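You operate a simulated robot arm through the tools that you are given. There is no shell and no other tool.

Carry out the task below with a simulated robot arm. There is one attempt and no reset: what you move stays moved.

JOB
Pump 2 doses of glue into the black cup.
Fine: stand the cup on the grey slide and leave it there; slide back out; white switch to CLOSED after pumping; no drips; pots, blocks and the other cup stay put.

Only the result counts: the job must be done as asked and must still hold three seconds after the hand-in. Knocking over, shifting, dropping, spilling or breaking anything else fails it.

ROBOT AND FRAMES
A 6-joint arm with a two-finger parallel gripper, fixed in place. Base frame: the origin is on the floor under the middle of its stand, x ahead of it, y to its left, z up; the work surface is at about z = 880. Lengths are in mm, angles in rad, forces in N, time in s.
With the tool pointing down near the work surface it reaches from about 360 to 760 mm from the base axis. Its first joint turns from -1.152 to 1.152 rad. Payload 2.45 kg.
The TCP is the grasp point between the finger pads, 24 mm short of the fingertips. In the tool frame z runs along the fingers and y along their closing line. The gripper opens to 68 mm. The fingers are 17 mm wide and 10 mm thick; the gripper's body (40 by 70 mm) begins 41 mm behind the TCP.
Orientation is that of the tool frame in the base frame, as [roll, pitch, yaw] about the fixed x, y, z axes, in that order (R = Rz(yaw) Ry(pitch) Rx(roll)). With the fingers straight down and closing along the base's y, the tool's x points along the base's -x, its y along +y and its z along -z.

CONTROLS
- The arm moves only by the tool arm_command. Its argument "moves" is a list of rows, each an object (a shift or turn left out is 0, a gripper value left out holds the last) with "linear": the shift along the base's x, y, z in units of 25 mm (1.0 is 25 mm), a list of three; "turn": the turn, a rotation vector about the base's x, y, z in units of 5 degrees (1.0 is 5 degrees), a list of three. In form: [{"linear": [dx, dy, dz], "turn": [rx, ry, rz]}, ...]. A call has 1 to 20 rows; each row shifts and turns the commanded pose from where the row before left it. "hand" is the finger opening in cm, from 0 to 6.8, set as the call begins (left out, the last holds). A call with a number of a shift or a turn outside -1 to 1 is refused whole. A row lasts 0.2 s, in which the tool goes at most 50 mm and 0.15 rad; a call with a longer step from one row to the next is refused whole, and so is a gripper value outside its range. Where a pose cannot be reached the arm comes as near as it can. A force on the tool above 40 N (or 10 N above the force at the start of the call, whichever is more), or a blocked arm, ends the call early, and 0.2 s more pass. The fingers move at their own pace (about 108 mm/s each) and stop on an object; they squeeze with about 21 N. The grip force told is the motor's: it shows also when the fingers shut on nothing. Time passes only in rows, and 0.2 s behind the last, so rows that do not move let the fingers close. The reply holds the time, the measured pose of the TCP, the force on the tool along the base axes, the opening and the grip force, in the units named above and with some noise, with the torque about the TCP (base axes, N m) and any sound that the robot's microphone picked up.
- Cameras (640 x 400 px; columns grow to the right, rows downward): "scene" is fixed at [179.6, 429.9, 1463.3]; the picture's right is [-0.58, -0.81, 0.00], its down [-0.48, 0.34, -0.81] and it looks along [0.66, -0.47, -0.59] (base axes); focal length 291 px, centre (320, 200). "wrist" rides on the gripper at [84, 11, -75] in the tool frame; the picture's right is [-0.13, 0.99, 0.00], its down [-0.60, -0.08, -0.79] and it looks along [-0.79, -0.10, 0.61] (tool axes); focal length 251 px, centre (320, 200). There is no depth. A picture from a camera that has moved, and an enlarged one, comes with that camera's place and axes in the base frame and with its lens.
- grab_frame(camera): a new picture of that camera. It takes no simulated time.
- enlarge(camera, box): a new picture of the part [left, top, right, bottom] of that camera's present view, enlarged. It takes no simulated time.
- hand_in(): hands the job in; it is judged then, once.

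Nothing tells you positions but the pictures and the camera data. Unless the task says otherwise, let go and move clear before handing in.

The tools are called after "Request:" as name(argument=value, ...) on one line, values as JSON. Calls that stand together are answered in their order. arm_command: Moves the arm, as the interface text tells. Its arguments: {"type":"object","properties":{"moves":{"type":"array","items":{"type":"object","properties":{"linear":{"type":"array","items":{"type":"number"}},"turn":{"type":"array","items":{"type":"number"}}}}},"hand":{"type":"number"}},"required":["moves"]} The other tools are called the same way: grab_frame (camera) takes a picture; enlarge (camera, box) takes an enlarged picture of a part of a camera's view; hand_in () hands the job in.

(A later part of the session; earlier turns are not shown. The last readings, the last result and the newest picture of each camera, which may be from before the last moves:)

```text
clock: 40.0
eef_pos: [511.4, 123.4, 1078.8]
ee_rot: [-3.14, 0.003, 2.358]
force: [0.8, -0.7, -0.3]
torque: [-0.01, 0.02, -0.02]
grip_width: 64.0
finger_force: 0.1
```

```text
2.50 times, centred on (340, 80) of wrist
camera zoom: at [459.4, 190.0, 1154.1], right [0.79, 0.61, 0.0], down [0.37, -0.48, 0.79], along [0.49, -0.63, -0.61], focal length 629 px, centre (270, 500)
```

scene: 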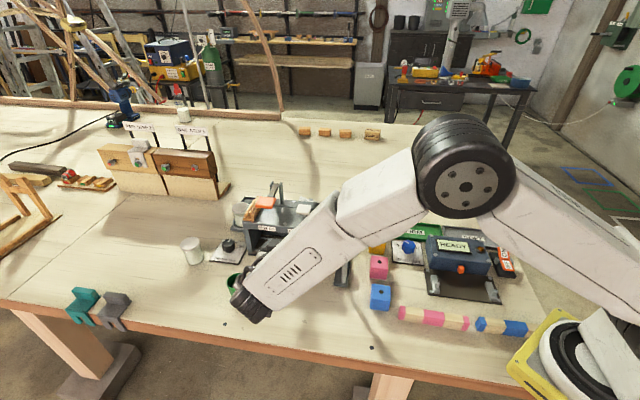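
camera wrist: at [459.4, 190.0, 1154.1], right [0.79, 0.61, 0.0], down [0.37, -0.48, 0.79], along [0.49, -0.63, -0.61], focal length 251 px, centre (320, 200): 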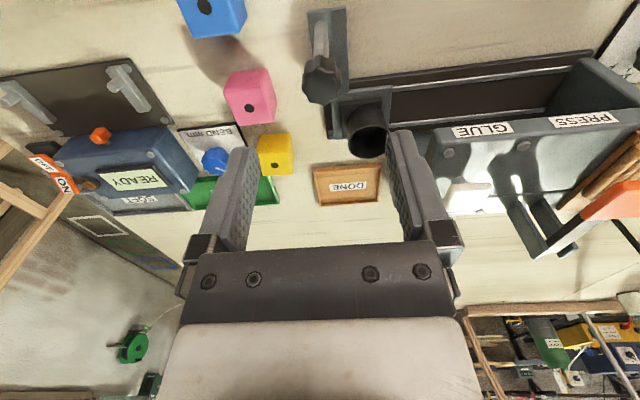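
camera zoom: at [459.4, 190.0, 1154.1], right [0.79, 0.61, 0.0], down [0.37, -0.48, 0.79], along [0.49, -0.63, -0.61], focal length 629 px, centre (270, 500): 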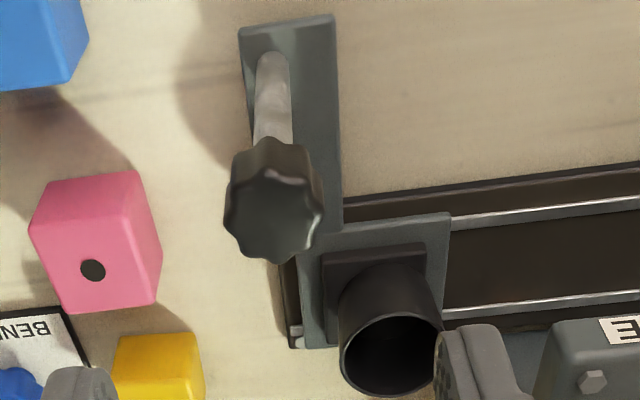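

The knob (~32 mm wide, top at z ≈ 1000) is centred below the tool. I'm descending and closing on it.

Request:
arm_command(moves=[{"linear": [0, 0, -0.6]}, {"linear": [0, 0, -0.7]}, {"linear": [0, 0, -0.7]}, {"linear": [0, 0, -0.7]}, {"linear": [0, 0, -0.6]}, {"linear": [0, 0, -0.3]}, {"linear": [0, 0, 0]}])

Request:
arm_command(moves=[{"linear": [0, 0, 0]}, {"linear": [0, 0, 0]}, {"linear": [0, 0, 0]}], hand=2.0)

Request:
grab_frame(camera="wrist")

Request:
enlarge(camera="scene", box=[290, 180, 390, 290])

```text
clock: 41.6
eef_pos: [510.2, 121.6, 989.1]
ee_rot: [3.14, 0.003, 2.358]
force: [0.9, 0.0, 0.1]
torque: [0.0, 0.0, 0.01]
grip_width: 64.2
finger_force: 0.1
```

```text
clock: 42.4
eef_pos: [512.2, 122.7, 989.4]
ee_rot: [3.14, 0.001, 2.357]
force: [5.6, 7.1, -1.3]
torque: [-0.08, -0.11, 0.01]
grip_width: 27.2
finger_force: 5.4
```

```text
taken
camera wrist: at [459.2, 189.4, 1064.1], right [0.79, 0.61, 0.0], down [0.37, -0.48, 0.79], along [0.49, -0.63, -0.61], focal length 251 px, centre (320, 200)
```

wrist: 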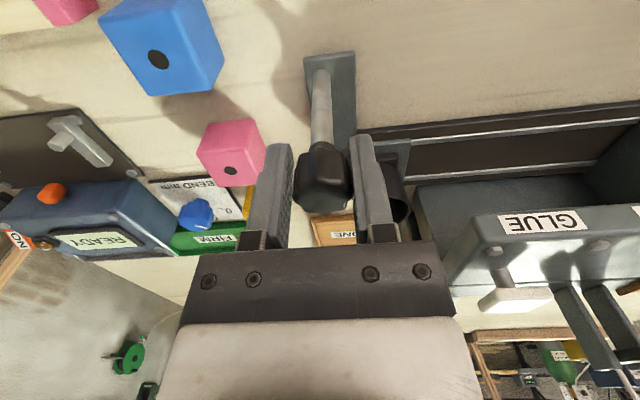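

```text
3.64 times, centred on (340, 235) of scene
camera zoom: at [179.8, 430.2, 1463.2], right [-0.58, -0.81, 0.0], down [-0.48, 0.34, -0.81], along [0.66, -0.47, -0.59], focal length 1058 px, centre (247, 73)
```

zoom: 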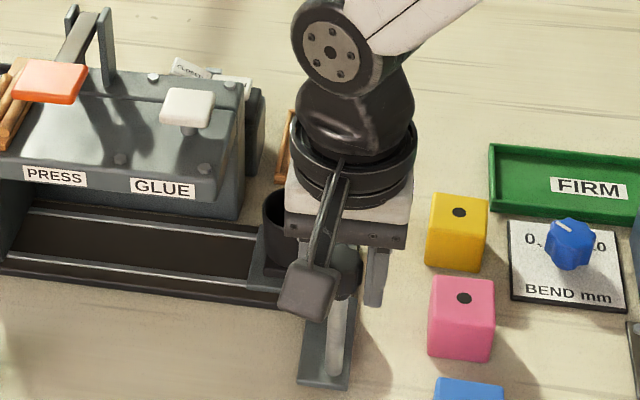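

The fingers are nearly closed on the knob; one side touches first. I'll let them finish closing.

Request:
arm_command(moves=[{"linear": [0, 0, 0]}, {"linear": [0, 0, 0]}, {"linear": [0, 0, 0]}], hand=1.5)

Request:
enlarge(camera="wrist", box=[230, 40, 430, 260])

```text
clock: 43.2
eef_pos: [511.7, 122.2, 989.4]
ee_rot: [3.139, 0.003, 2.359]
force: [9.7, 12.5, -1.2]
torque: [-0.03, -0.17, 0.0]
grip_width: 27.2
finger_force: 7.9
```

```text
1.82 times, centred on (330, 150) of wrist
camera zoom: at [459.3, 189.5, 1064.2], right [0.79, 0.61, 0.0], down [0.37, -0.48, 0.79], along [0.49, -0.63, -0.61], focal length 457 px, centre (302, 291)
```

zoom: 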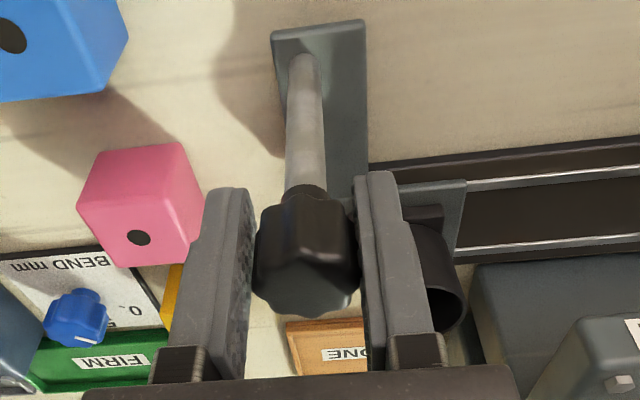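

The inner finger touches while the slide is against its out-stop; the tool needs to shift about 1.5 mm inward to centre on the knob.

Request:
arm_command(moves=[{"linear": [0.03, 0.03, 0]}, {"linear": [0.03, 0.03, 0]}, {"linear": [0, 0, 0]}, {"linear": [0, 0, 0]}], hand=1.5)

Request:
enlarge(camera="wrist", box=[230, 40, 430, 260])

```text
clock: 44.2
eef_pos: [512.9, 122.9, 990.3]
ee_rot: [-3.138, 0.0, 2.357]
force: [-3.7, 1.4, 14.5]
torque: [0.04, 0.48, -0.02]
grip_width: 24.5
finger_force: 40.7
```

```text
1.82 times, centred on (330, 150) of wrist
camera zoom: at [460.5, 190.5, 1064.2], right [0.79, 0.61, 0.0], down [0.37, -0.48, 0.79], along [0.48, -0.63, -0.61], focal length 457 px, centre (302, 291)
```

zoom: 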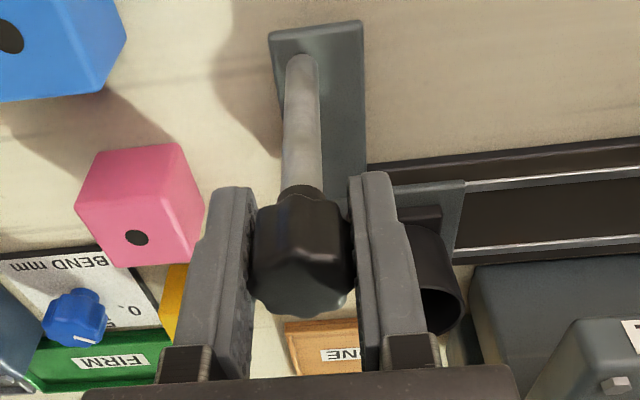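

The knob is held. I'll loosen the grip slightly to a cage so it doesn't load the post, then push the slide inward slowly.

Request:
arm_command(moves=[{"linear": [0, 0, 0]}, {"linear": [0, 0, 0]}], hand=2.7)

Request:
arm_command(moves=[{"linear": [0.06, 0.06, 0]}, {"linear": [0.1, 0.1, 0]}, {"linear": [0.14, 0.14, 0]}, {"linear": [0.17, 0.17, 0]}, {"linear": [0.17, 0.17, 0]}, {"linear": [0.17, 0.17, 0]}, {"linear": [0.17, 0.17, 0]}, {"linear": [0.1, 0.1, 0]}, {"linear": [0.05, 0.05, 0]}, {"linear": [0, 0, 0]}])

Request:
enlarge(camera="scene", box=[230, 180, 370, 290])

Request:
grab_frame(camera="wrist")

```text
clock: 44.8
eef_pos: [513.2, 123.2, 988.3]
ee_rot: [3.141, 0.002, 2.359]
force: [0.1, -0.3, 0.4]
torque: [0.02, 0.0, 0.02]
grip_width: 26.9
finger_force: 0.1
```

```text
clock: 47.0
eef_pos: [541.1, 151.0, 988.6]
ee_rot: [-3.141, 0.001, 2.359]
force: [-1.0, 0.0, 0.6]
torque: [0.02, -0.02, 0.0]
grip_width: 27.5
finger_force: 0.0
```

```text
3.64 times, centred on (300, 235) of scene
camera zoom: at [179.5, 429.9, 1463.3], right [-0.58, -0.81, 0.0], down [-0.48, 0.34, -0.81], along [0.66, -0.47, -0.59], focal length 1058 px, centre (393, 73)
```

zoom: 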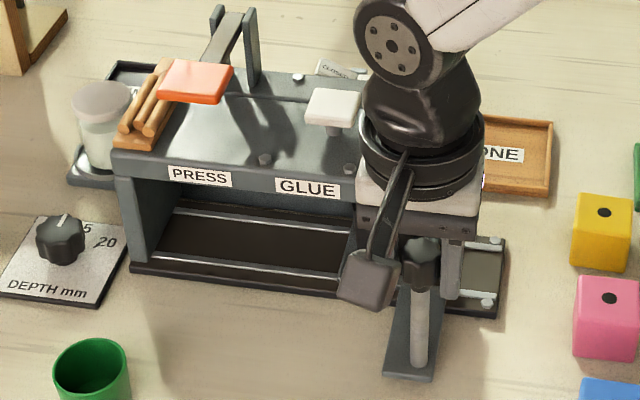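

```text
taken
camera wrist: at [489.2, 219.2, 1063.6], right [0.79, 0.61, 0.0], down [0.37, -0.48, 0.79], along [0.49, -0.63, -0.61], focal length 251 px, centre (320, 200)
```

wrist: 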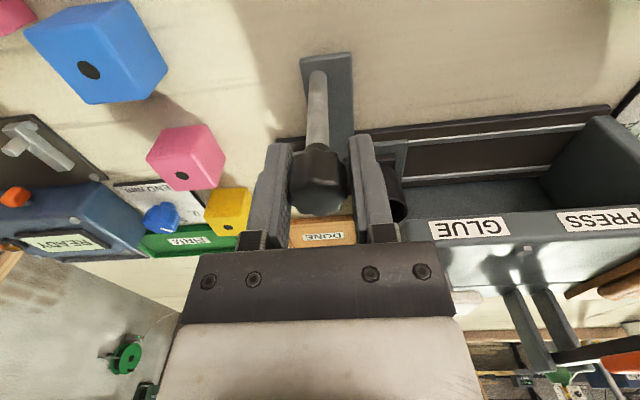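

The slide follows smoothly, about 39 mm in, with the cup steady. Continuing to the target of about 85 mm.

Request:
arm_command(moves=[{"linear": [0.06, 0.06, 0]}, {"linear": [0.12, 0.12, 0]}, {"linear": [0.16, 0.16, 0]}, {"linear": [0.17, 0.17, 0]}, {"linear": [0.17, 0.17, 0]}, {"linear": [0.17, 0.17, 0]}, {"linear": [0.17, 0.17, 0]}, {"linear": [0.14, 0.14, 0]}, {"linear": [0.08, 0.08, 0]}, {"linear": [0.04, 0.04, 0]}, {"linear": [0, 0, 0]}])

Request:
enlarge(camera="scene", box=[230, 180, 370, 290])

Request:
grab_frame(camera="wrist")

```text
clock: 49.4
eef_pos: [573.4, 185.0, 988.7]
ee_rot: [-3.142, 0.002, 2.358]
force: [1.7, 0.9, 0.4]
torque: [-0.01, -0.06, -0.03]
grip_width: 28.4
finger_force: 0.3
```

```text
3.64 times, centred on (300, 235) of scene
camera zoom: at [179.6, 430.0, 1463.3], right [-0.58, -0.81, 0.0], down [-0.48, 0.34, -0.81], along [0.66, -0.47, -0.59], focal length 1058 px, centre (393, 73)
```

zoom: 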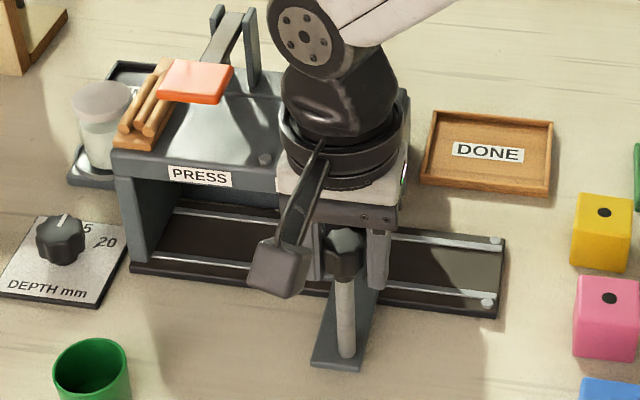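

```text
taken
camera wrist: at [521.8, 251.0, 1064.1], right [0.79, 0.61, 0.0], down [0.37, -0.48, 0.79], along [0.49, -0.63, -0.61], focal length 251 px, centre (320, 200)
```

wrist: 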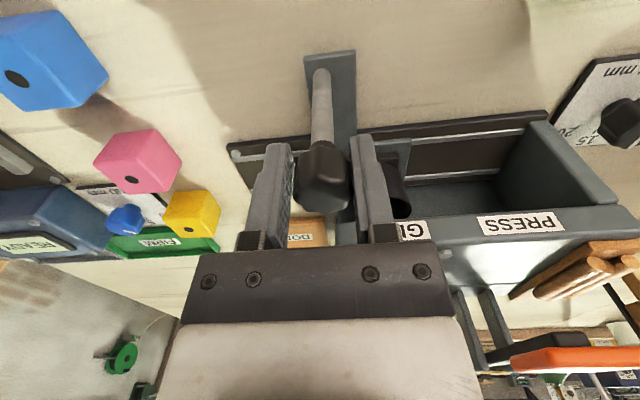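

The slide is about 85 mm in. The slight spread of the fingers hints at a possible detent, so I'll open the fingers, lift clear and check the cup under the nozzle.

Request:
arm_command(moves=[{"linear": [0, 0, 0]}, {"linear": [0, 0, 0]}, {"linear": [0, 0, 0]}], hand=5.0)

Request:
enlarge(camera="wrist", box=[230, 40, 430, 260])

```text
clock: 50.2
eef_pos: [574.2, 182.8, 988.8]
ee_rot: [3.141, 0.002, 2.357]
force: [-0.4, -0.3, -0.4]
torque: [-0.01, 0.0, -0.05]
grip_width: 49.8
finger_force: 0.1
```

```text
1.82 times, centred on (330, 150) of wrist
camera zoom: at [521.6, 250.7, 1064.0], right [0.79, 0.61, 0.0], down [0.37, -0.48, 0.79], along [0.49, -0.63, -0.61], focal length 457 px, centre (302, 291)
```

zoom: 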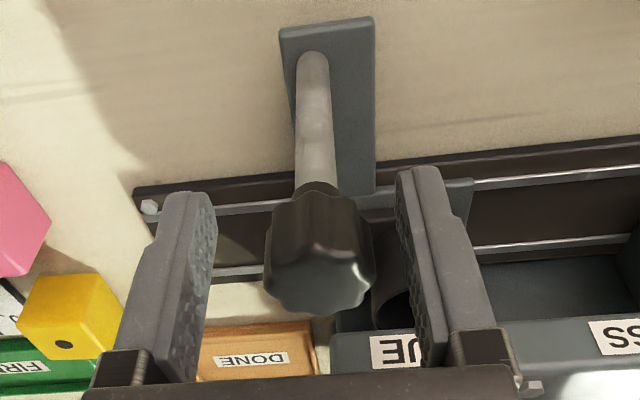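

The slide settled a few mm further by itself, which looks like a detent at the GLUE station, roughly 89–90 mm in. I'll lift off the handle and take a low front view to verify the cup is under the nozzle.

Request:
arm_command(moves=[{"linear": [0, 0, 0.5]}, {"linear": [0, 0, 1]}, {"linear": [0, 0, 1]}, {"linear": [0, 0, 1]}, {"linear": [0, 0, 0.5]}, {"linear": [-0.22, 0.8, 0]}, {"linear": [-0.22, 0.8, 0]}, {"linear": [-0.22, 0.8, 0]}, {"linear": [-0.22, 0.8, 0]}, {"linear": [0, 0, 0]}])

Request:
arm_command(moves=[{"linear": [0, 0, -0.5], "turn": [-1, -1, 0]}, {"linear": [0, 0, -0.58], "turn": [-1, -1, 0]}, {"linear": [0, 0, -0.58], "turn": [-1, -1, 0]}, {"linear": [0, 0, -0.58], "turn": [-1, -1, 0]}, {"linear": [0, 0, -0.58], "turn": [-1, -1, 0]}, {"linear": [0, 0, -0.58], "turn": [-1, -1, 0]}, {"linear": [0, 0, -0.58], "turn": [-1, -1, 0]}, {"linear": [0, 0, -0.3], "turn": [-0.47, -0.47, 0]}, {"linear": [0, 0, 0]}])

Request:
grab_frame(camera="wrist")

Request:
enlarge(camera="wrist", box=[200, 40, 440, 190])

Request:
enlarge(camera="scene", box=[230, 180, 370, 290])

```text
clock: 52.4
eef_pos: [551.4, 264.6, 1089.8]
ee_rot: [-3.141, 0.001, 2.358]
force: [0.0, 0.0, -0.3]
torque: [0.0, 0.04, -0.02]
grip_width: 50.1
finger_force: 0.0
```

```text
clock: 54.4
eef_pos: [551.4, 263.8, 981.4]
ee_rot: [-3.141, 0.923, 2.357]
force: [0.2, -0.1, 0.3]
torque: [0.02, 0.01, -0.01]
grip_width: 49.9
finger_force: 0.0
```

```text
taken
camera wrist: at [480.2, 349.7, 959.1], right [0.76, 0.65, 0.1], down [-0.25, 0.14, 0.96], along [0.61, -0.75, 0.26], focal length 251 px, centre (320, 200)
```

wrist: 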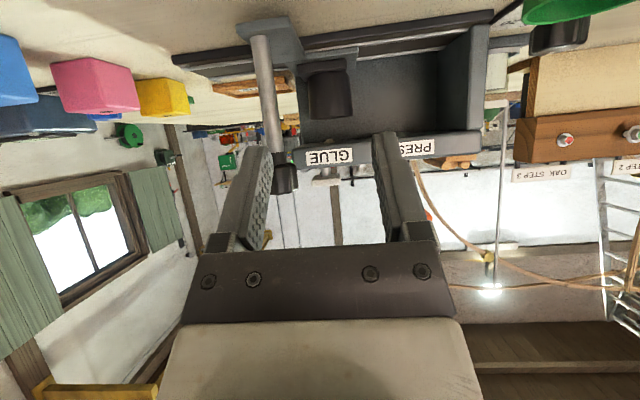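

```text
2.67 times, centred on (320, 115) of wrist
camera zoom: at [480.2, 349.7, 959.1], right [0.76, 0.65, 0.1], down [-0.25, 0.14, 0.96], along [0.61, -0.75, 0.26], focal length 670 px, centre (320, 427)
```

zoom: 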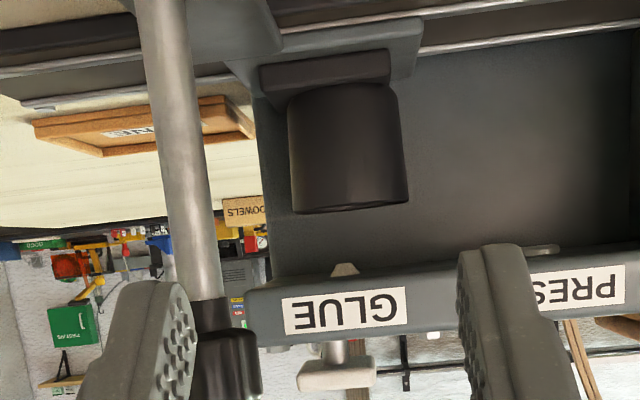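

```text
3.64 times, centred on (300, 235) of scene
camera zoom: at [179.5, 429.9, 1463.3], right [-0.58, -0.81, 0.0], down [-0.48, 0.34, -0.81], along [0.66, -0.47, -0.59], focal length 1058 px, centre (393, 73)
```

zoom: 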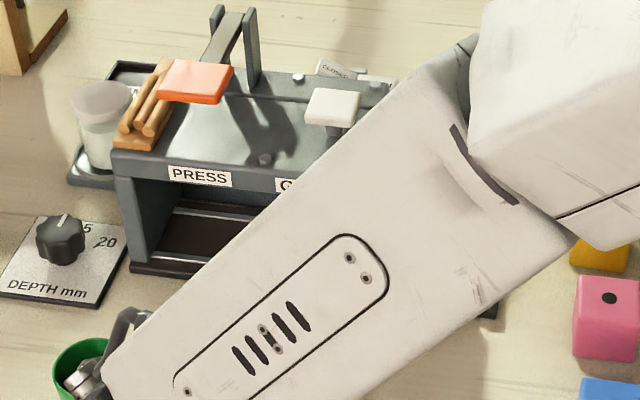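

In this view the cup (centre ≈94 mm along) is nearly under the nozzle (≈89 mm), well within the rim. I also want to check alignment across the rail, so I'll take a low view along the rail from the open end.

Request:
arm_command(moves=[{"linear": [0, 0, 0.58], "turn": [1, 1, 0]}, {"linear": [0, 0, 0.58], "turn": [1, 1, 0]}, {"linear": [0, 0, 0.58], "turn": [1, 1, 0]}, {"linear": [0, 0, 0.58], "turn": [1, 1, 0]}, {"linear": [0, 0, 0.58], "turn": [1, 1, 0]}, {"linear": [0, 0, 0.58], "turn": [1, 1, 0]}, {"linear": [0, 0, 0.58], "turn": [1, 1, 0]}, {"linear": [0, 0, 0.5], "turn": [0.47, 0.47, 0]}, {"linear": [0, 0, 0]}])

Request:
arm_command(moves=[{"linear": [0.09, -0.43, 0.05], "turn": [0, 0, 1]}, {"linear": [0.09, -0.43, 0.05], "turn": [0, 0, 1]}, {"linear": [0.09, -0.43, 0], "turn": [0, 0, 1]}, {"linear": [0.09, -0.43, 0], "turn": [0, 0, 1]}, {"linear": [0.09, -0.43, 0], "turn": [0, 0, 1]}, {"linear": [0.09, -0.43, 0], "turn": [0, 0, 1]}, {"linear": [0.09, -0.43, 0], "turn": [0, 0, 1]}, {"linear": [0.09, -0.43, 0], "turn": [0, 0, 1]}, {"linear": [0.09, -0.43, 0], "turn": [0, 0, 1]}, {"linear": [0.09, -0.43, 0], "turn": [0, 0, 1]}, {"linear": [0.09, -0.43, 0], "turn": [0, 0, 1]}, {"linear": [0.09, -0.43, 0], "turn": [0, 0, 1]}, {"linear": [0.09, -0.43, 0], "turn": [0, 0, 1]}, {"linear": [0.09, -0.43, 0], "turn": [0, 0, 1]}, {"linear": [0.09, -0.43, 0], "turn": [0, 0, 1]}, {"linear": [0.09, -0.43, 0], "turn": [0, 0, 1]}, {"linear": [0.09, -0.43, 0], "turn": [0, 0, 1]}, {"linear": [0.09, -0.43, 0], "turn": [0, 0, 1]}, {"linear": [0, 0, 0]}])

Request:
grab_frame(camera="wrist")

```text
clock: 56.4
eef_pos: [551.2, 264.3, 1097.7]
ee_rot: [3.141, 0.0, 2.358]
force: [-0.7, 0.6, -0.1]
torque: [0.01, 0.01, 0.03]
grip_width: 49.8
finger_force: 0.1
```

```text
clock: 60.4
eef_pos: [591.2, 69.8, 1098.5]
ee_rot: [-3.141, 0.002, -2.354]
force: [0.2, 0.6, 0.0]
torque: [0.05, -0.01, 0.02]
grip_width: 50.1
finger_force: 0.0
```

```text
taken
camera wrist: at [523.0, 16.6, 1172.9], right [-0.61, 0.79, 0.0], down [0.48, 0.37, 0.79], along [0.63, 0.49, -0.61], focal length 251 px, centre (320, 200)
```

wrist: 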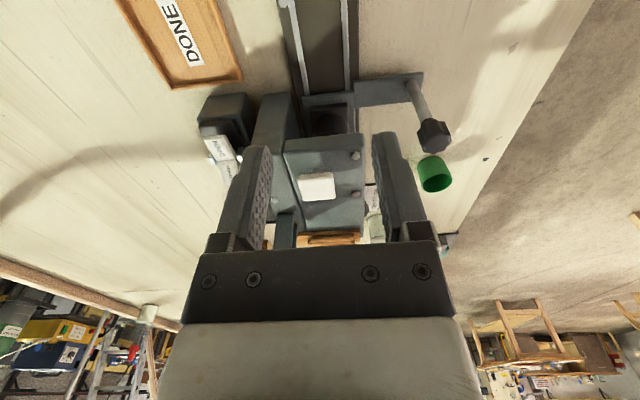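

Everything is steady: the slide is in with the cup under the cover. Now tilting for the low view along the rail.

Request:
arm_command(moves=[{"linear": [0, 0, -0.5], "turn": [1, -1, 0]}, {"linear": [0, 0, -0.58], "turn": [1, -1, 0]}, {"linear": [0, 0, -0.58], "turn": [1, -1, 0]}, {"linear": [0, 0, -0.58], "turn": [1, -1, 0]}, {"linear": [0, 0, -0.58], "turn": [1, -1, 0]}, {"linear": [0, 0, -0.58], "turn": [1, -1, 0]}, {"linear": [0, 0, -0.58], "turn": [1, -1, 0]}, {"linear": [0, 0, -0.5], "turn": [0.47, -0.47, 0]}, {"linear": [0, 0, 0]}])

Request:
grab_frame(camera="wrist")

Request:
enlarge(camera="wrist", box=[240, 40, 440, 190])

Request:
enlarge(camera="scene", box=[230, 180, 430, 320])

```text
clock: 62.4
eef_pos: [589.8, 69.0, 985.2]
ee_rot: [-3.14, 0.925, -2.356]
force: [-0.4, 0.6, 0.2]
torque: [0.0, -0.01, -0.01]
grip_width: 49.7
finger_force: 0.0
```

```text
taken
camera wrist: at [503.5, -1.8, 963.2], right [-0.65, 0.76, 0.1], down [-0.14, -0.25, 0.96], along [0.75, 0.61, 0.26], focal length 251 px, centre (320, 200)
```

wrist: 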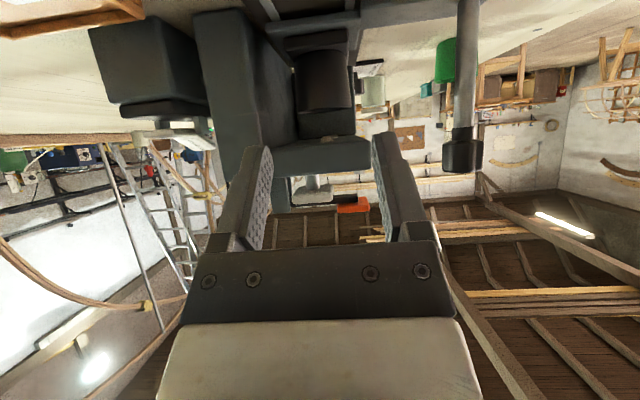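

```text
2.67 times, centred on (340, 115) of wrist
camera zoom: at [503.5, -1.8, 963.2], right [-0.65, 0.76, 0.1], down [-0.14, -0.25, 0.96], along [0.75, 0.61, 0.26], focal length 670 px, centre (267, 427)
```

zoom: 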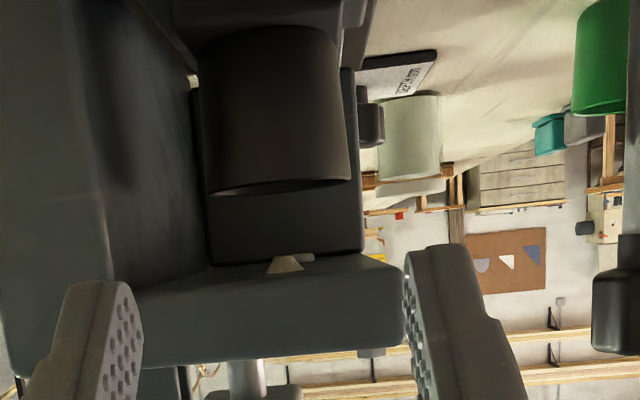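

```text
2.86 times, centred on (330, 250) of scene
camera zoom: at [179.6, 429.9, 1463.3], right [-0.58, -0.81, 0.0], down [-0.48, 0.34, -0.81], along [0.66, -0.47, -0.59], focal length 831 px, centre (291, 57)
```

zoom: 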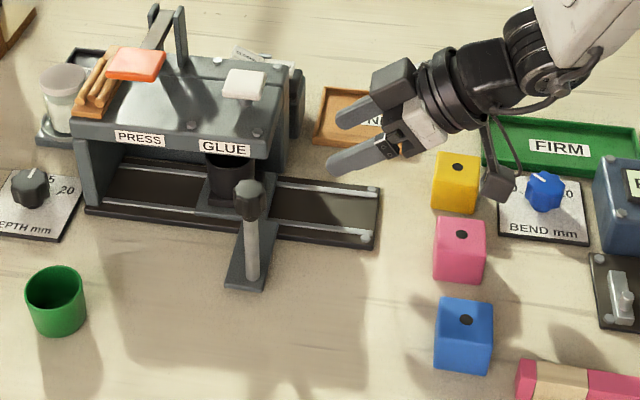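

Across the rail, nozzle and cup line up (both n ≈ 0), so the cup is properly under the nozzle. I'll straighten the tool, close the fingers and move over the white GLUE pump pad at about (670, 131).

Request:
arm_command(moves=[{"linear": [0, 0, 0.58], "turn": [-1, 1, 0]}, {"linear": [0, 0, 0.58], "turn": [-1, 1, 0]}, {"linear": [0, 0, 0.58], "turn": [-1, 1, 0]}, {"linear": [0, 0, 0.58], "turn": [-1, 1, 0]}, {"linear": [0, 0, 0.58], "turn": [-1, 1, 0]}, {"linear": [0, 0, 0.58], "turn": [-1, 1, 0]}, {"linear": [0, 0, 0.58], "turn": [-1, 1, 0]}, {"linear": [0, 0, 0.5], "turn": [-0.47, 0.47, 0]}, {"linear": [0.4, 0.3, 0]}, {"linear": [0.7, 0.55, 0]}, {"linear": [0.7, 0.55, 0]}, {"linear": [0.7, 0.55, 0]}, {"linear": [0.65, 0.5, 0]}, {"linear": [0, 0, 0]}], hand=5.0)

Request:
grab_frame(camera="wrist")

Request:
enlarge(camera="wrist", box=[240, 0, 440, 150])

Request:
enlarge(camera="scene", box=[270, 170, 350, 230])

```text
clock: 65.4
eef_pos: [670.5, 131.6, 1101.4]
ee_rot: [-3.141, 0.002, -2.355]
force: [0.7, 0.2, -0.9]
torque: [0.05, 0.02, -0.01]
grip_width: 49.6
finger_force: 0.1
```

```text
taken
camera wrist: at [601.7, 80.0, 1175.9], right [-0.61, 0.79, 0.0], down [0.48, 0.37, 0.79], along [0.63, 0.49, -0.61], focal length 251 px, centre (320, 200)
```

wrist: 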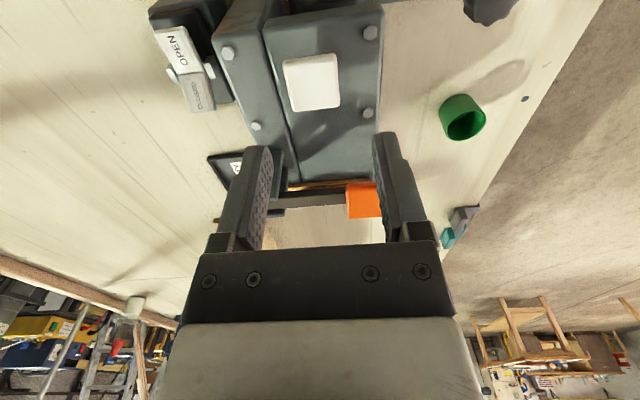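

```text
2.67 times, centred on (340, 75) of wrist
camera zoom: at [601.7, 80.0, 1175.9], right [-0.61, 0.79, 0.0], down [0.48, 0.37, 0.79], along [0.63, 0.49, -0.61], focal length 670 px, centre (267, 533)
```

zoom: 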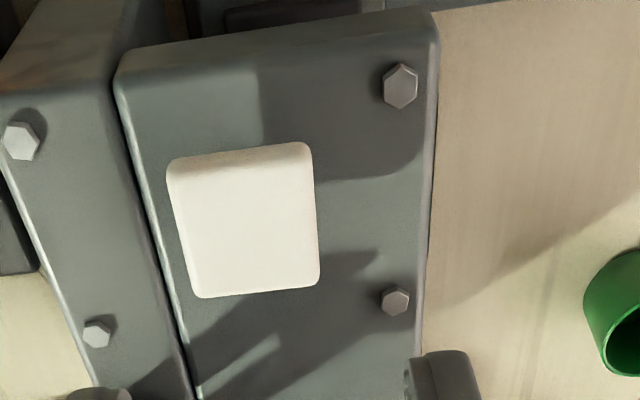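

```text
6.67 times, centred on (310, 200) of scene
camera zoom: at [179.6, 429.9, 1463.3], right [-0.58, -0.81, 0.0], down [-0.48, 0.34, -0.81], along [0.66, -0.47, -0.59], focal length 1940 px, centre (387, 200)
```

zoom: 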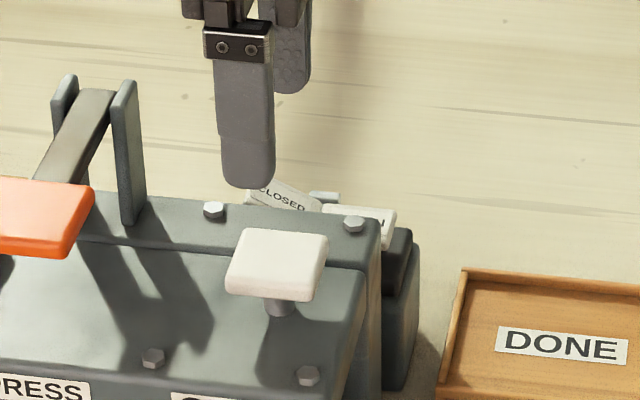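

The pump pad's top is centred at about (671.5, 128.5, 1014). I'm closing the fingers and descending to just above it.

Request:
arm_command(moves=[{"linear": [0.04, -0.12, 0]}, {"linear": [0, 0, 0]}, {"linear": [0, 0, -0.6]}, {"linear": [0, 0, -0.7]}, {"linear": [0, 0, -0.6]}, {"linear": [0, 0, -0.4]}, {"linear": [0, 0, 0]}], hand=0)

Request:
grab_frame(camera="wrist")

Request:
enlarge(camera="scene", box=[270, 170, 350, 230])

```text
clock: 67.0
eef_pos: [669.7, 127.7, 1041.6]
ee_rot: [3.141, 0.002, -2.354]
force: [-0.9, 0.6, 0.9]
torque: [-0.03, 0.01, 0.0]
grip_width: 0.0
finger_force: 21.0
```

```text
taken
camera wrist: at [602.0, 75.6, 1117.0], right [-0.61, 0.79, 0.0], down [0.48, 0.37, 0.79], along [0.63, 0.49, -0.61], focal length 251 px, centre (320, 200)
```

wrist: 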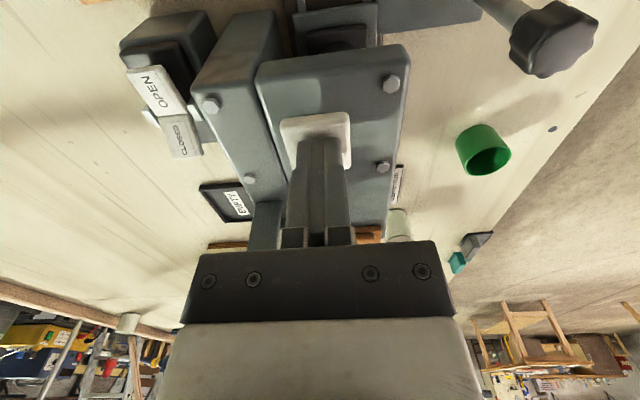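

```text
6.67 times, centred on (310, 200) of scene
camera zoom: at [179.6, 429.9, 1463.3], right [-0.58, -0.81, 0.0], down [-0.48, 0.34, -0.81], along [0.66, -0.47, -0.59], focal length 1940 px, centre (387, 200)
```

zoom: 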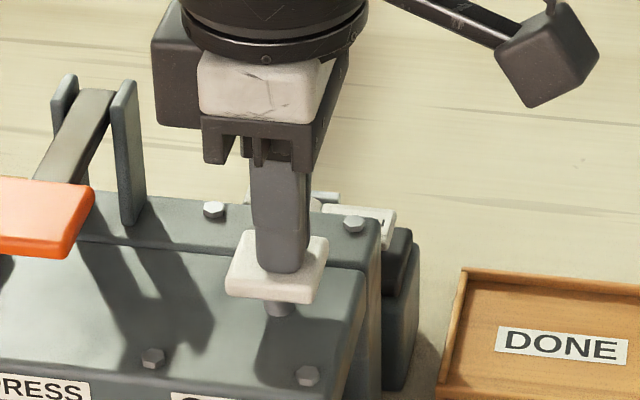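

The fingertips are right over the pad centre and nearly touching. I'll press slowly and watch force and sound.

Request:
arm_command(moves=[{"linear": [0, 0, -0.06]}, {"linear": [0, 0, -0.06]}, {"linear": [0, 0, -0.06]}])

```text
clock: 67.8
eef_pos: [669.9, 128.6, 1036.9]
ee_rot: [3.141, 0.003, -2.354]
force: [-0.1, -1.3, 1.4]
torque: [-0.04, 0.0, -0.03]
grip_width: 0.0
finger_force: 20.9
```

Request:
arm_command(moves=[{"linear": [0, 0, -0.06]}, {"linear": [0, 0, -0.06]}])

```text
clock: 68.4
eef_pos: [670.3, 128.0, 1035.1]
ee_rot: [-3.141, 0.002, -2.354]
force: [0.8, 0.7, 2.0]
torque: [0.01, -0.01, -0.02]
grip_width: 0.0
finger_force: 21.4
heard: click
```

I heard a click with about 2 N of force. I'll check the pad's position in the picture before going further.

Request:
enlarge(camera="scene", box=[270, 170, 350, 230])

Request:
enlarge(camera="wrist", box=[240, 0, 440, 200])

```text
6.67 times, centred on (310, 200) of scene
camera zoom: at [179.5, 430.0, 1463.3], right [-0.58, -0.81, 0.0], down [-0.48, 0.34, -0.81], along [0.66, -0.47, -0.59], focal length 1940 px, centre (387, 200)
```

zoom: 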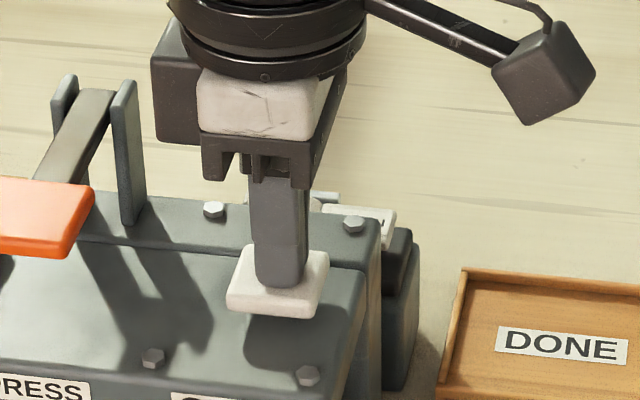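

```text
2.00 times, centred on (340, 100) of wrist
camera zoom: at [602.5, 76.0, 1110.0], right [-0.61, 0.79, 0.0], down [0.48, 0.37, 0.79], along [0.63, 0.49, -0.61], focal length 503 px, centre (280, 400)
```

zoom: 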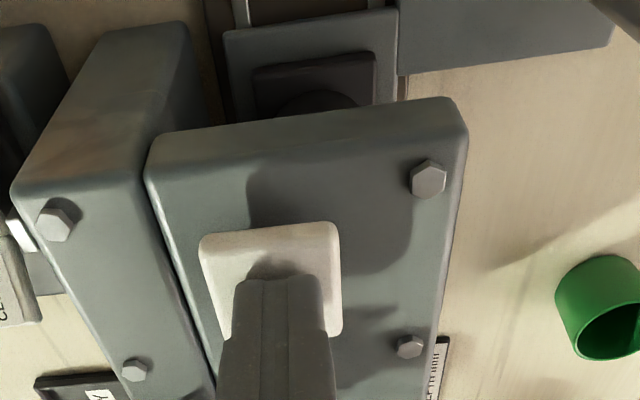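

The pad has gone down about 6–7 mm and clicked. I'll press a touch further to make sure the stroke is complete.

Request:
arm_command(moves=[{"linear": [0, 0, -0.05]}, {"linear": [0, 0, -0.05]}])

```text
clock: 69.0
eef_pos: [669.9, 127.7, 1031.9]
ee_rot: [3.141, 0.002, -2.353]
force: [-1.4, 0.8, 2.0]
torque: [0.0, 0.02, 0.0]
grip_width: 0.1
finger_force: 21.2
```

Request:
arm_command(moves=[{"linear": [0, 0, -0.04]}, {"linear": [0, 0, -0.04]}])

```text
clock: 69.6
eef_pos: [669.8, 128.7, 1030.1]
ee_rot: [-3.14, 0.003, -2.353]
force: [-0.2, -0.8, 6.1]
torque: [-0.06, 0.03, -0.01]
grip_width: 0.0
finger_force: 21.4
```

The force rises to about 6 N, so the pad is at the bottom. Now I'll raise to let the pump return.

Request:
arm_command(moves=[{"linear": [0, 0, 0]}, {"linear": [0, 0, 0.2]}, {"linear": [0, 0, 0.3]}, {"linear": [0, 0, 0.3]}, {"linear": [0, 0, 0.2]}, {"linear": [0, 0, 0]}, {"linear": [0, 0, 0]}])

Request:
enlarge(camera="scene", box=[270, 170, 350, 230])

Request:
enlarge(camera="scene", box=[260, 210, 340, 270])

```text
clock: 71.2
eef_pos: [670.9, 129.0, 1057.4]
ee_rot: [3.141, 0.001, -2.355]
force: [0.0, 0.2, -0.1]
torque: [0.03, 0.01, 0.03]
grip_width: 0.2
finger_force: 20.8
```

```text
6.67 times, centred on (310, 200) of scene
camera zoom: at [179.6, 429.9, 1463.3], right [-0.58, -0.81, 0.0], down [-0.48, 0.34, -0.81], along [0.66, -0.47, -0.59], focal length 1940 px, centre (387, 200)
```

zoom: 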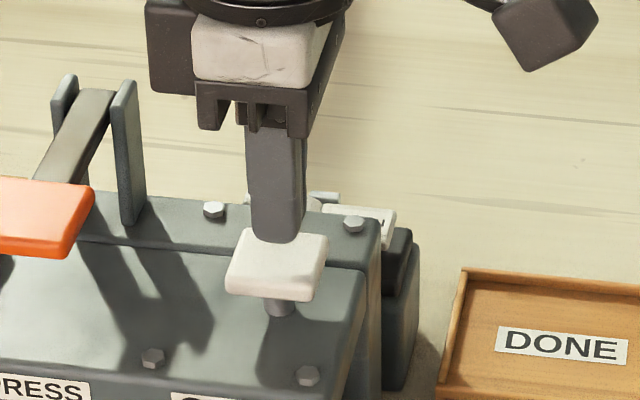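

```text
6.67 times, centred on (300, 240) of scene
camera zoom: at [179.6, 429.9, 1463.3], right [-0.58, -0.81, 0.0], down [-0.48, 0.34, -0.81], along [0.66, -0.47, -0.59], focal length 1940 px, centre (453, -67)
```

zoom: 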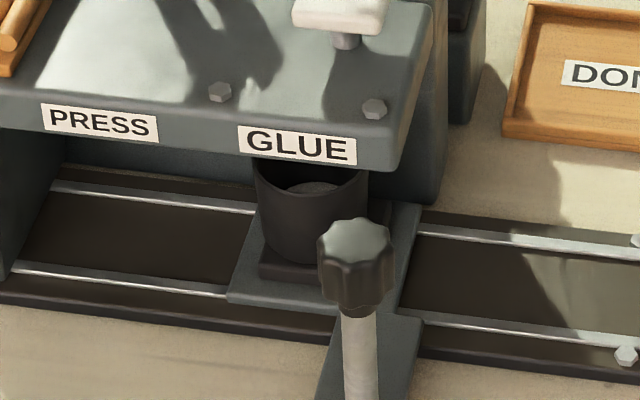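

The pad sprang back up. I can see a lighter patch inside the cup, and I'll enlarge to check that glue has been dispensed.

Request:
enlarge(camera="scene", box=[285, 225, 315, 247])

```text
16.00 times, centred on (300, 236) of scene
camera zoom: at [179.6, 429.9, 1463.3], right [-0.58, -0.81, 0.0], down [-0.48, 0.34, -0.81], along [0.66, -0.47, -0.59], focal length 4655 px, centre (640, -376)
```

zoom: 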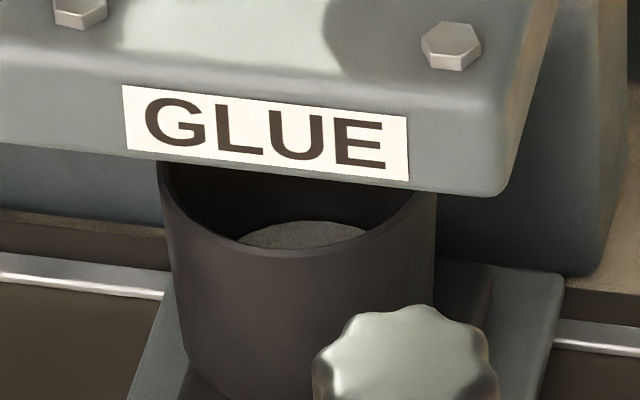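

Glue is now in the cup, so dose one is done. I'll do the second stroke the same way.

Request:
arm_command(moves=[{"linear": [0, 0, -0.3]}, {"linear": [0, 0, -0.3]}, {"linear": [0, 0, -0.08]}, {"linear": [0, 0, -0.08]}, {"linear": [0, 0, -0.08]}, {"linear": [0, 0, -0.08]}, {"linear": [0, 0, -0.08]}, {"linear": [0, 0, -0.06]}, {"linear": [0, 0, -0.03]}, {"linear": [0, 0, 0]}])

```text
clock: 73.4
eef_pos: [670.2, 128.9, 1029.3]
ee_rot: [-3.141, 0.003, -2.354]
force: [-8.8, -1.3, 26.0]
torque: [-0.1, 0.34, -0.11]
grip_width: 0.0
finger_force: 21.1
heard: click
```

A second click, with the pad bottomed. I'm raising to let the pump return.

Request:
arm_command(moves=[{"linear": [0, 0, 0.1]}, {"linear": [0, 0, 0.2]}, {"linear": [0, 0, 0.4]}, {"linear": [0, 0, 0.6]}, {"linear": [0, 0, 0.8]}, {"linear": [0, 0, 0.7]}, {"linear": [0, 0, 0]}, {"linear": [0, 0, 0]}])

Request:
enlarge(camera="scene", box=[285, 225, 315, 247])

Request:
enlarge(camera="scene", box=[270, 170, 350, 230])

Request:
grab_frame(camera="wrist")

```text
clock: 75.2
eef_pos: [671.5, 127.6, 1099.0]
ee_rot: [-3.141, 0.001, -2.355]
force: [-0.4, -0.2, -0.1]
torque: [0.01, 0.0, 0.0]
grip_width: 0.0
finger_force: 21.5
```

```text
16.00 times, centred on (300, 236) of scene
camera zoom: at [179.6, 429.9, 1463.3], right [-0.58, -0.81, 0.0], down [-0.48, 0.34, -0.81], along [0.66, -0.47, -0.59], focal length 4655 px, centre (640, -376)
```

zoom: 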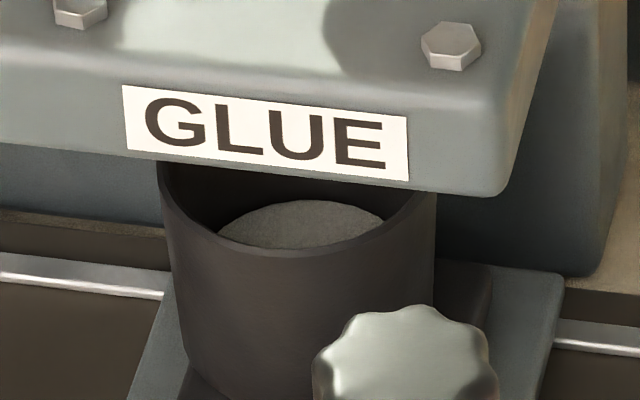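

```text
6.67 times, centred on (310, 200) of scene
camera zoom: at [179.6, 429.9, 1463.3], right [-0.58, -0.81, 0.0], down [-0.48, 0.34, -0.81], along [0.66, -0.47, -0.59], focal length 1940 px, centre (387, 200)
```

zoom: 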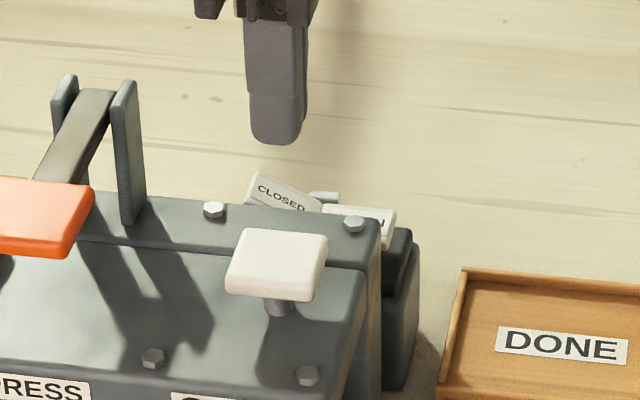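

```text
taken
camera wrist: at [602.9, 74.7, 1173.6], right [-0.61, 0.79, 0.0], down [0.48, 0.37, 0.79], along [0.63, 0.49, -0.61], focal length 251 px, centre (320, 200)
```

wrist: 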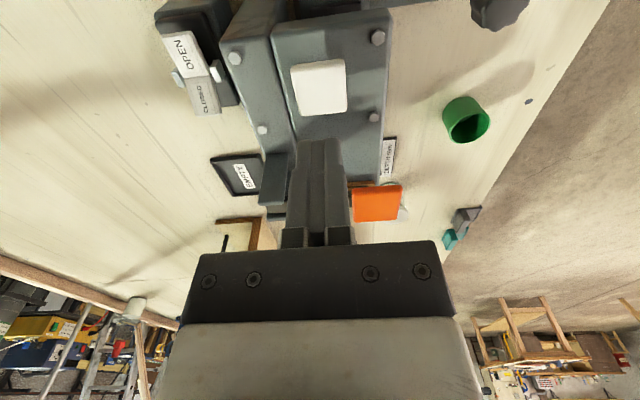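

The glue level rose again, so two doses are in. Now the valve switch: I'll locate the raised CLOSED half precisely.

Request:
enlarge(camera="wrist", box=[140, 10, 260, 130])

Request:
enlarge(camera="scene", box=[295, 185, 335, 210])

```text
3.33 times, centred on (200, 70) of wrist
camera zoom: at [602.9, 74.7, 1173.6], right [-0.61, 0.79, 0.0], down [0.48, 0.37, 0.79], along [0.63, 0.49, -0.61], focal length 838 px, centre (720, 633)
```

zoom: 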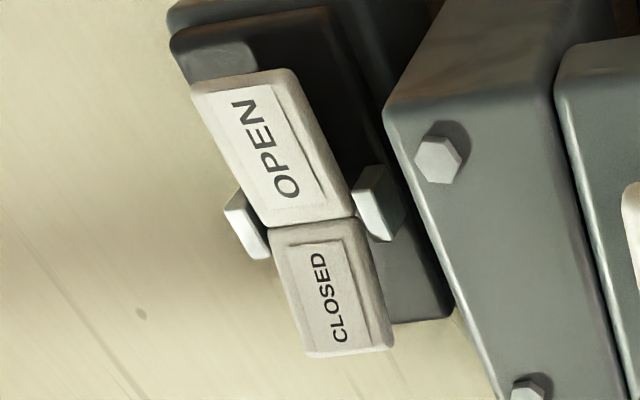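

```text
16.00 times, centred on (315, 198) of scene
camera zoom: at [179.6, 429.9, 1463.3], right [-0.58, -0.81, 0.0], down [-0.48, 0.34, -0.81], along [0.66, -0.47, -0.59], focal length 4655 px, centre (400, 240)
```

zoom: 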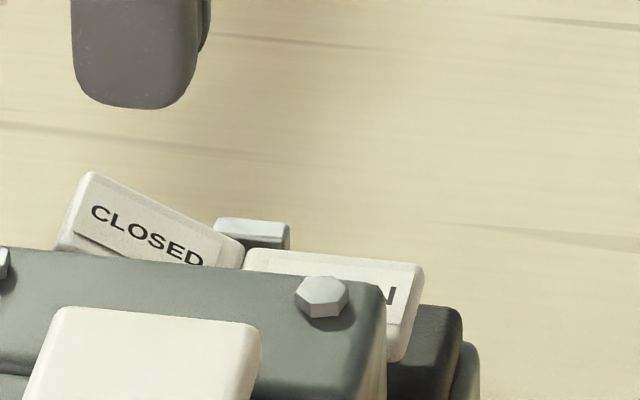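

The CLOSED half's face runs from its hinge at about (756, 57, 954) to its raised far end at about (776, 77, 967). I'll go above it at about (769, 70) and check that the arm reaches there.

Request:
arm_command(moves=[{"linear": [0.5, -0.3, 0]}, {"linear": [0.8, -0.47, 0]}, {"linear": [0.9, -0.53, 0]}, {"linear": [0.9, -0.53, 0]}, {"linear": [0.8, -0.47, -0.3]}, {"linear": [0, 0, -0.6]}, {"linear": [0, 0, 0]}], hand=0)

Request:
grab_frame(camera="wrist")

Request:
enlarge(camera="scene", box=[285, 160, 345, 210])

```text
clock: 76.8
eef_pos: [761.1, 69.5, 1074.5]
ee_rot: [3.141, 0.001, -2.355]
force: [-0.4, -0.3, 0.6]
torque: [-0.01, 0.04, 0.01]
grip_width: 0.0
finger_force: 21.1
out of reach, approached as far as the arm can: row 5
```

```text
taken
camera wrist: at [692.7, 17.7, 1148.9], right [-0.61, 0.79, 0.0], down [0.48, 0.37, 0.79], along [0.63, 0.49, -0.61], focal length 251 px, centre (320, 200)
```

wrist: 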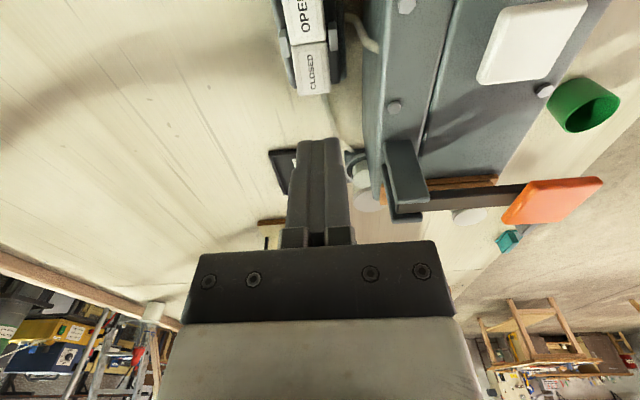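

```text
8.00 times, centred on (315, 185) of scene
camera zoom: at [179.6, 429.9, 1463.3], right [-0.58, -0.81, 0.0], down [-0.48, 0.34, -0.81], along [0.66, -0.47, -0.59], focal length 2328 px, centre (360, 320)
```

zoom: 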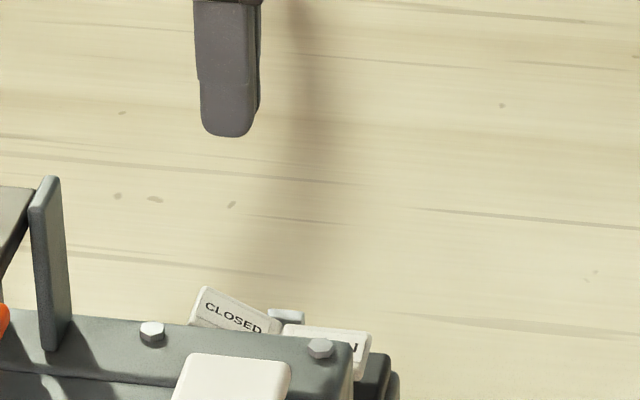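

The straight-down reach ends at x ≈ 761 here. I'll tilt the fingers outward 15° to gain reach, then lower to just above the CLOSED half.

Request:
arm_command(moves=[{"linear": [0, 0, 0], "turn": [0, -1, 0]}, {"linear": [0, 0, 0], "turn": [0, -1, 0]}, {"linear": [0, 0, 0], "turn": [0, -1, 0]}, {"linear": [0.05, 0.02, -0.6]}, {"linear": [0, 0, -0.7]}, {"linear": [0, 0, -0.6]}, {"linear": [0, 0, -0.4]}, {"linear": [0, 0, 0]}])

Request:
grab_frame(camera="wrist")

Request:
enlarge(camera="wrist", box=[220, 20, 460, 240])

Request:
enlarge(camera="scene", box=[285, 160, 345, 210])

```text
clock: 78.6
eef_pos: [760.8, 69.8, 1017.3]
ee_rot: [-2.954, 0.184, -2.336]
force: [-0.3, -0.8, -0.3]
torque: [0.01, -0.01, -0.01]
grip_width: 0.0
finger_force: 20.9
```

```text
taken
camera wrist: at [677.0, 17.4, 1071.4], right [-0.59, 0.79, -0.16], down [0.26, 0.37, 0.89], along [0.76, 0.49, -0.42], focal length 251 px, centre (320, 200)
```

wrist: 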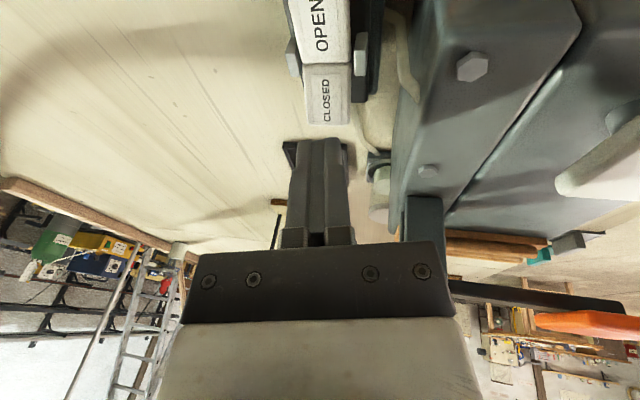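

```text
1.82 times, centred on (340, 130) of wrist
camera zoom: at [677.0, 17.4, 1071.4], right [-0.59, 0.79, -0.16], down [0.26, 0.37, 0.89], along [0.76, 0.49, -0.42], focal length 457 px, centre (284, 327)
```

zoom: 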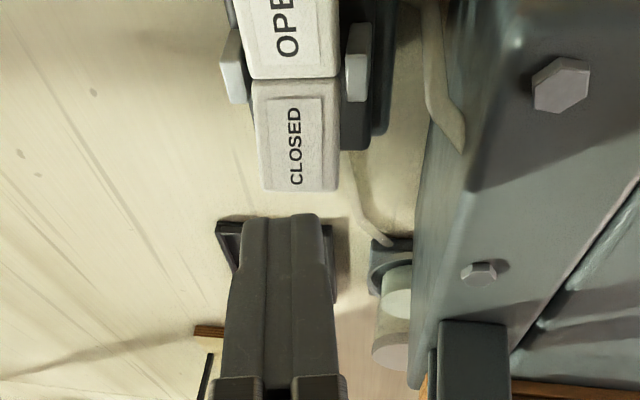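

```text
8.00 times, centred on (315, 185) of scene
camera zoom: at [179.6, 429.9, 1463.3], right [-0.58, -0.81, 0.0], down [-0.48, 0.34, -0.81], along [0.66, -0.47, -0.59], focal length 2328 px, centre (360, 320)
```

zoom: 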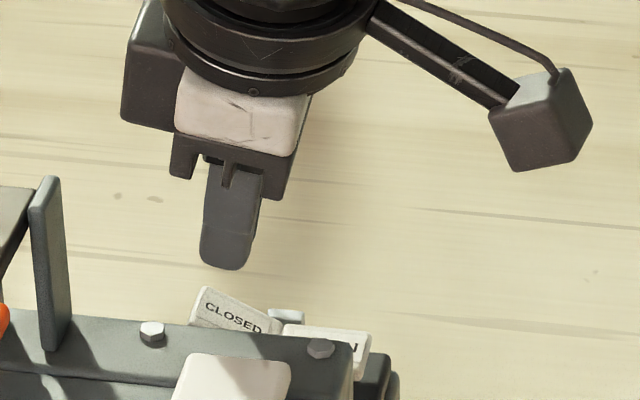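

The fingertips are right over the outer part of the CLOSED half, at about (767, 70). I'm lowering to just above it.

Request:
arm_command(moves=[{"linear": [0, 0, -0.4]}, {"linear": [0, 0, -0.4]}, {"linear": [0, 0, -0.15]}, {"linear": [0, 0, 0]}])

Request:
enlarge(camera="wrist", box=[220, 20, 460, 240])

Request:
enlarge(camera="scene", box=[285, 160, 345, 210])

```text
clock: 79.6
eef_pos: [762.7, 69.6, 994.8]
ee_rot: [-2.952, 0.186, -2.337]
force: [0.5, 0.6, -0.2]
torque: [0.04, -0.02, 0.01]
grip_width: 0.1
finger_force: 21.4
```

```text
1.82 times, centred on (340, 130) of wrist
camera zoom: at [677.1, 17.7, 1048.7], right [-0.59, 0.79, -0.16], down [0.26, 0.37, 0.89], along [0.76, 0.49, -0.42], focal length 457 px, centre (284, 327)
```

zoom: 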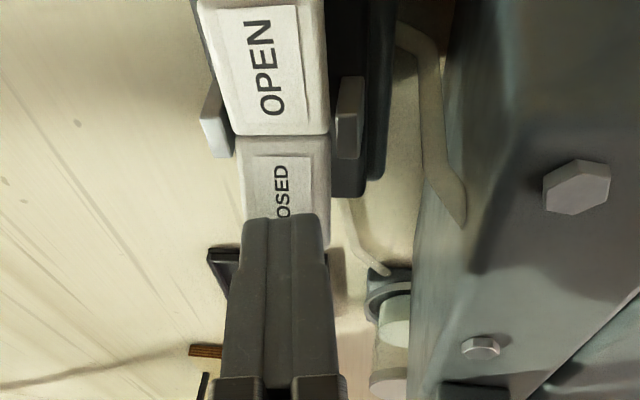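

```text
8.00 times, centred on (315, 185) of scene
camera zoom: at [179.6, 429.9, 1463.3], right [-0.58, -0.81, 0.0], down [-0.48, 0.34, -0.81], along [0.66, -0.47, -0.59], focal length 2328 px, centre (360, 320)
```

zoom: 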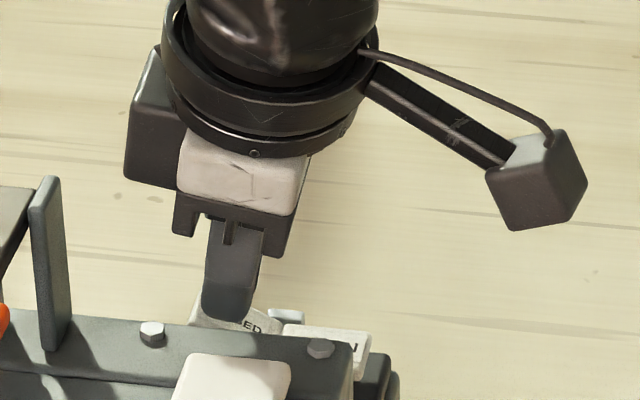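

The fingertips are over the CLOSED half with a few mm to go. I'm pressing down in small steps.

Request:
arm_command(moves=[{"linear": [0, 0, -0.08]}, {"linear": [0, 0, -0.08]}, {"linear": [0, 0, -0.08]}, {"linear": [0, 0, -0.06]}])

```text
clock: 80.6
eef_pos: [761.3, 69.7, 985.1]
ee_rot: [-2.954, 0.185, -2.337]
force: [-0.5, 0.0, -0.2]
torque: [-0.01, 0.0, 0.0]
grip_width: 0.1
finger_force: 21.2
```

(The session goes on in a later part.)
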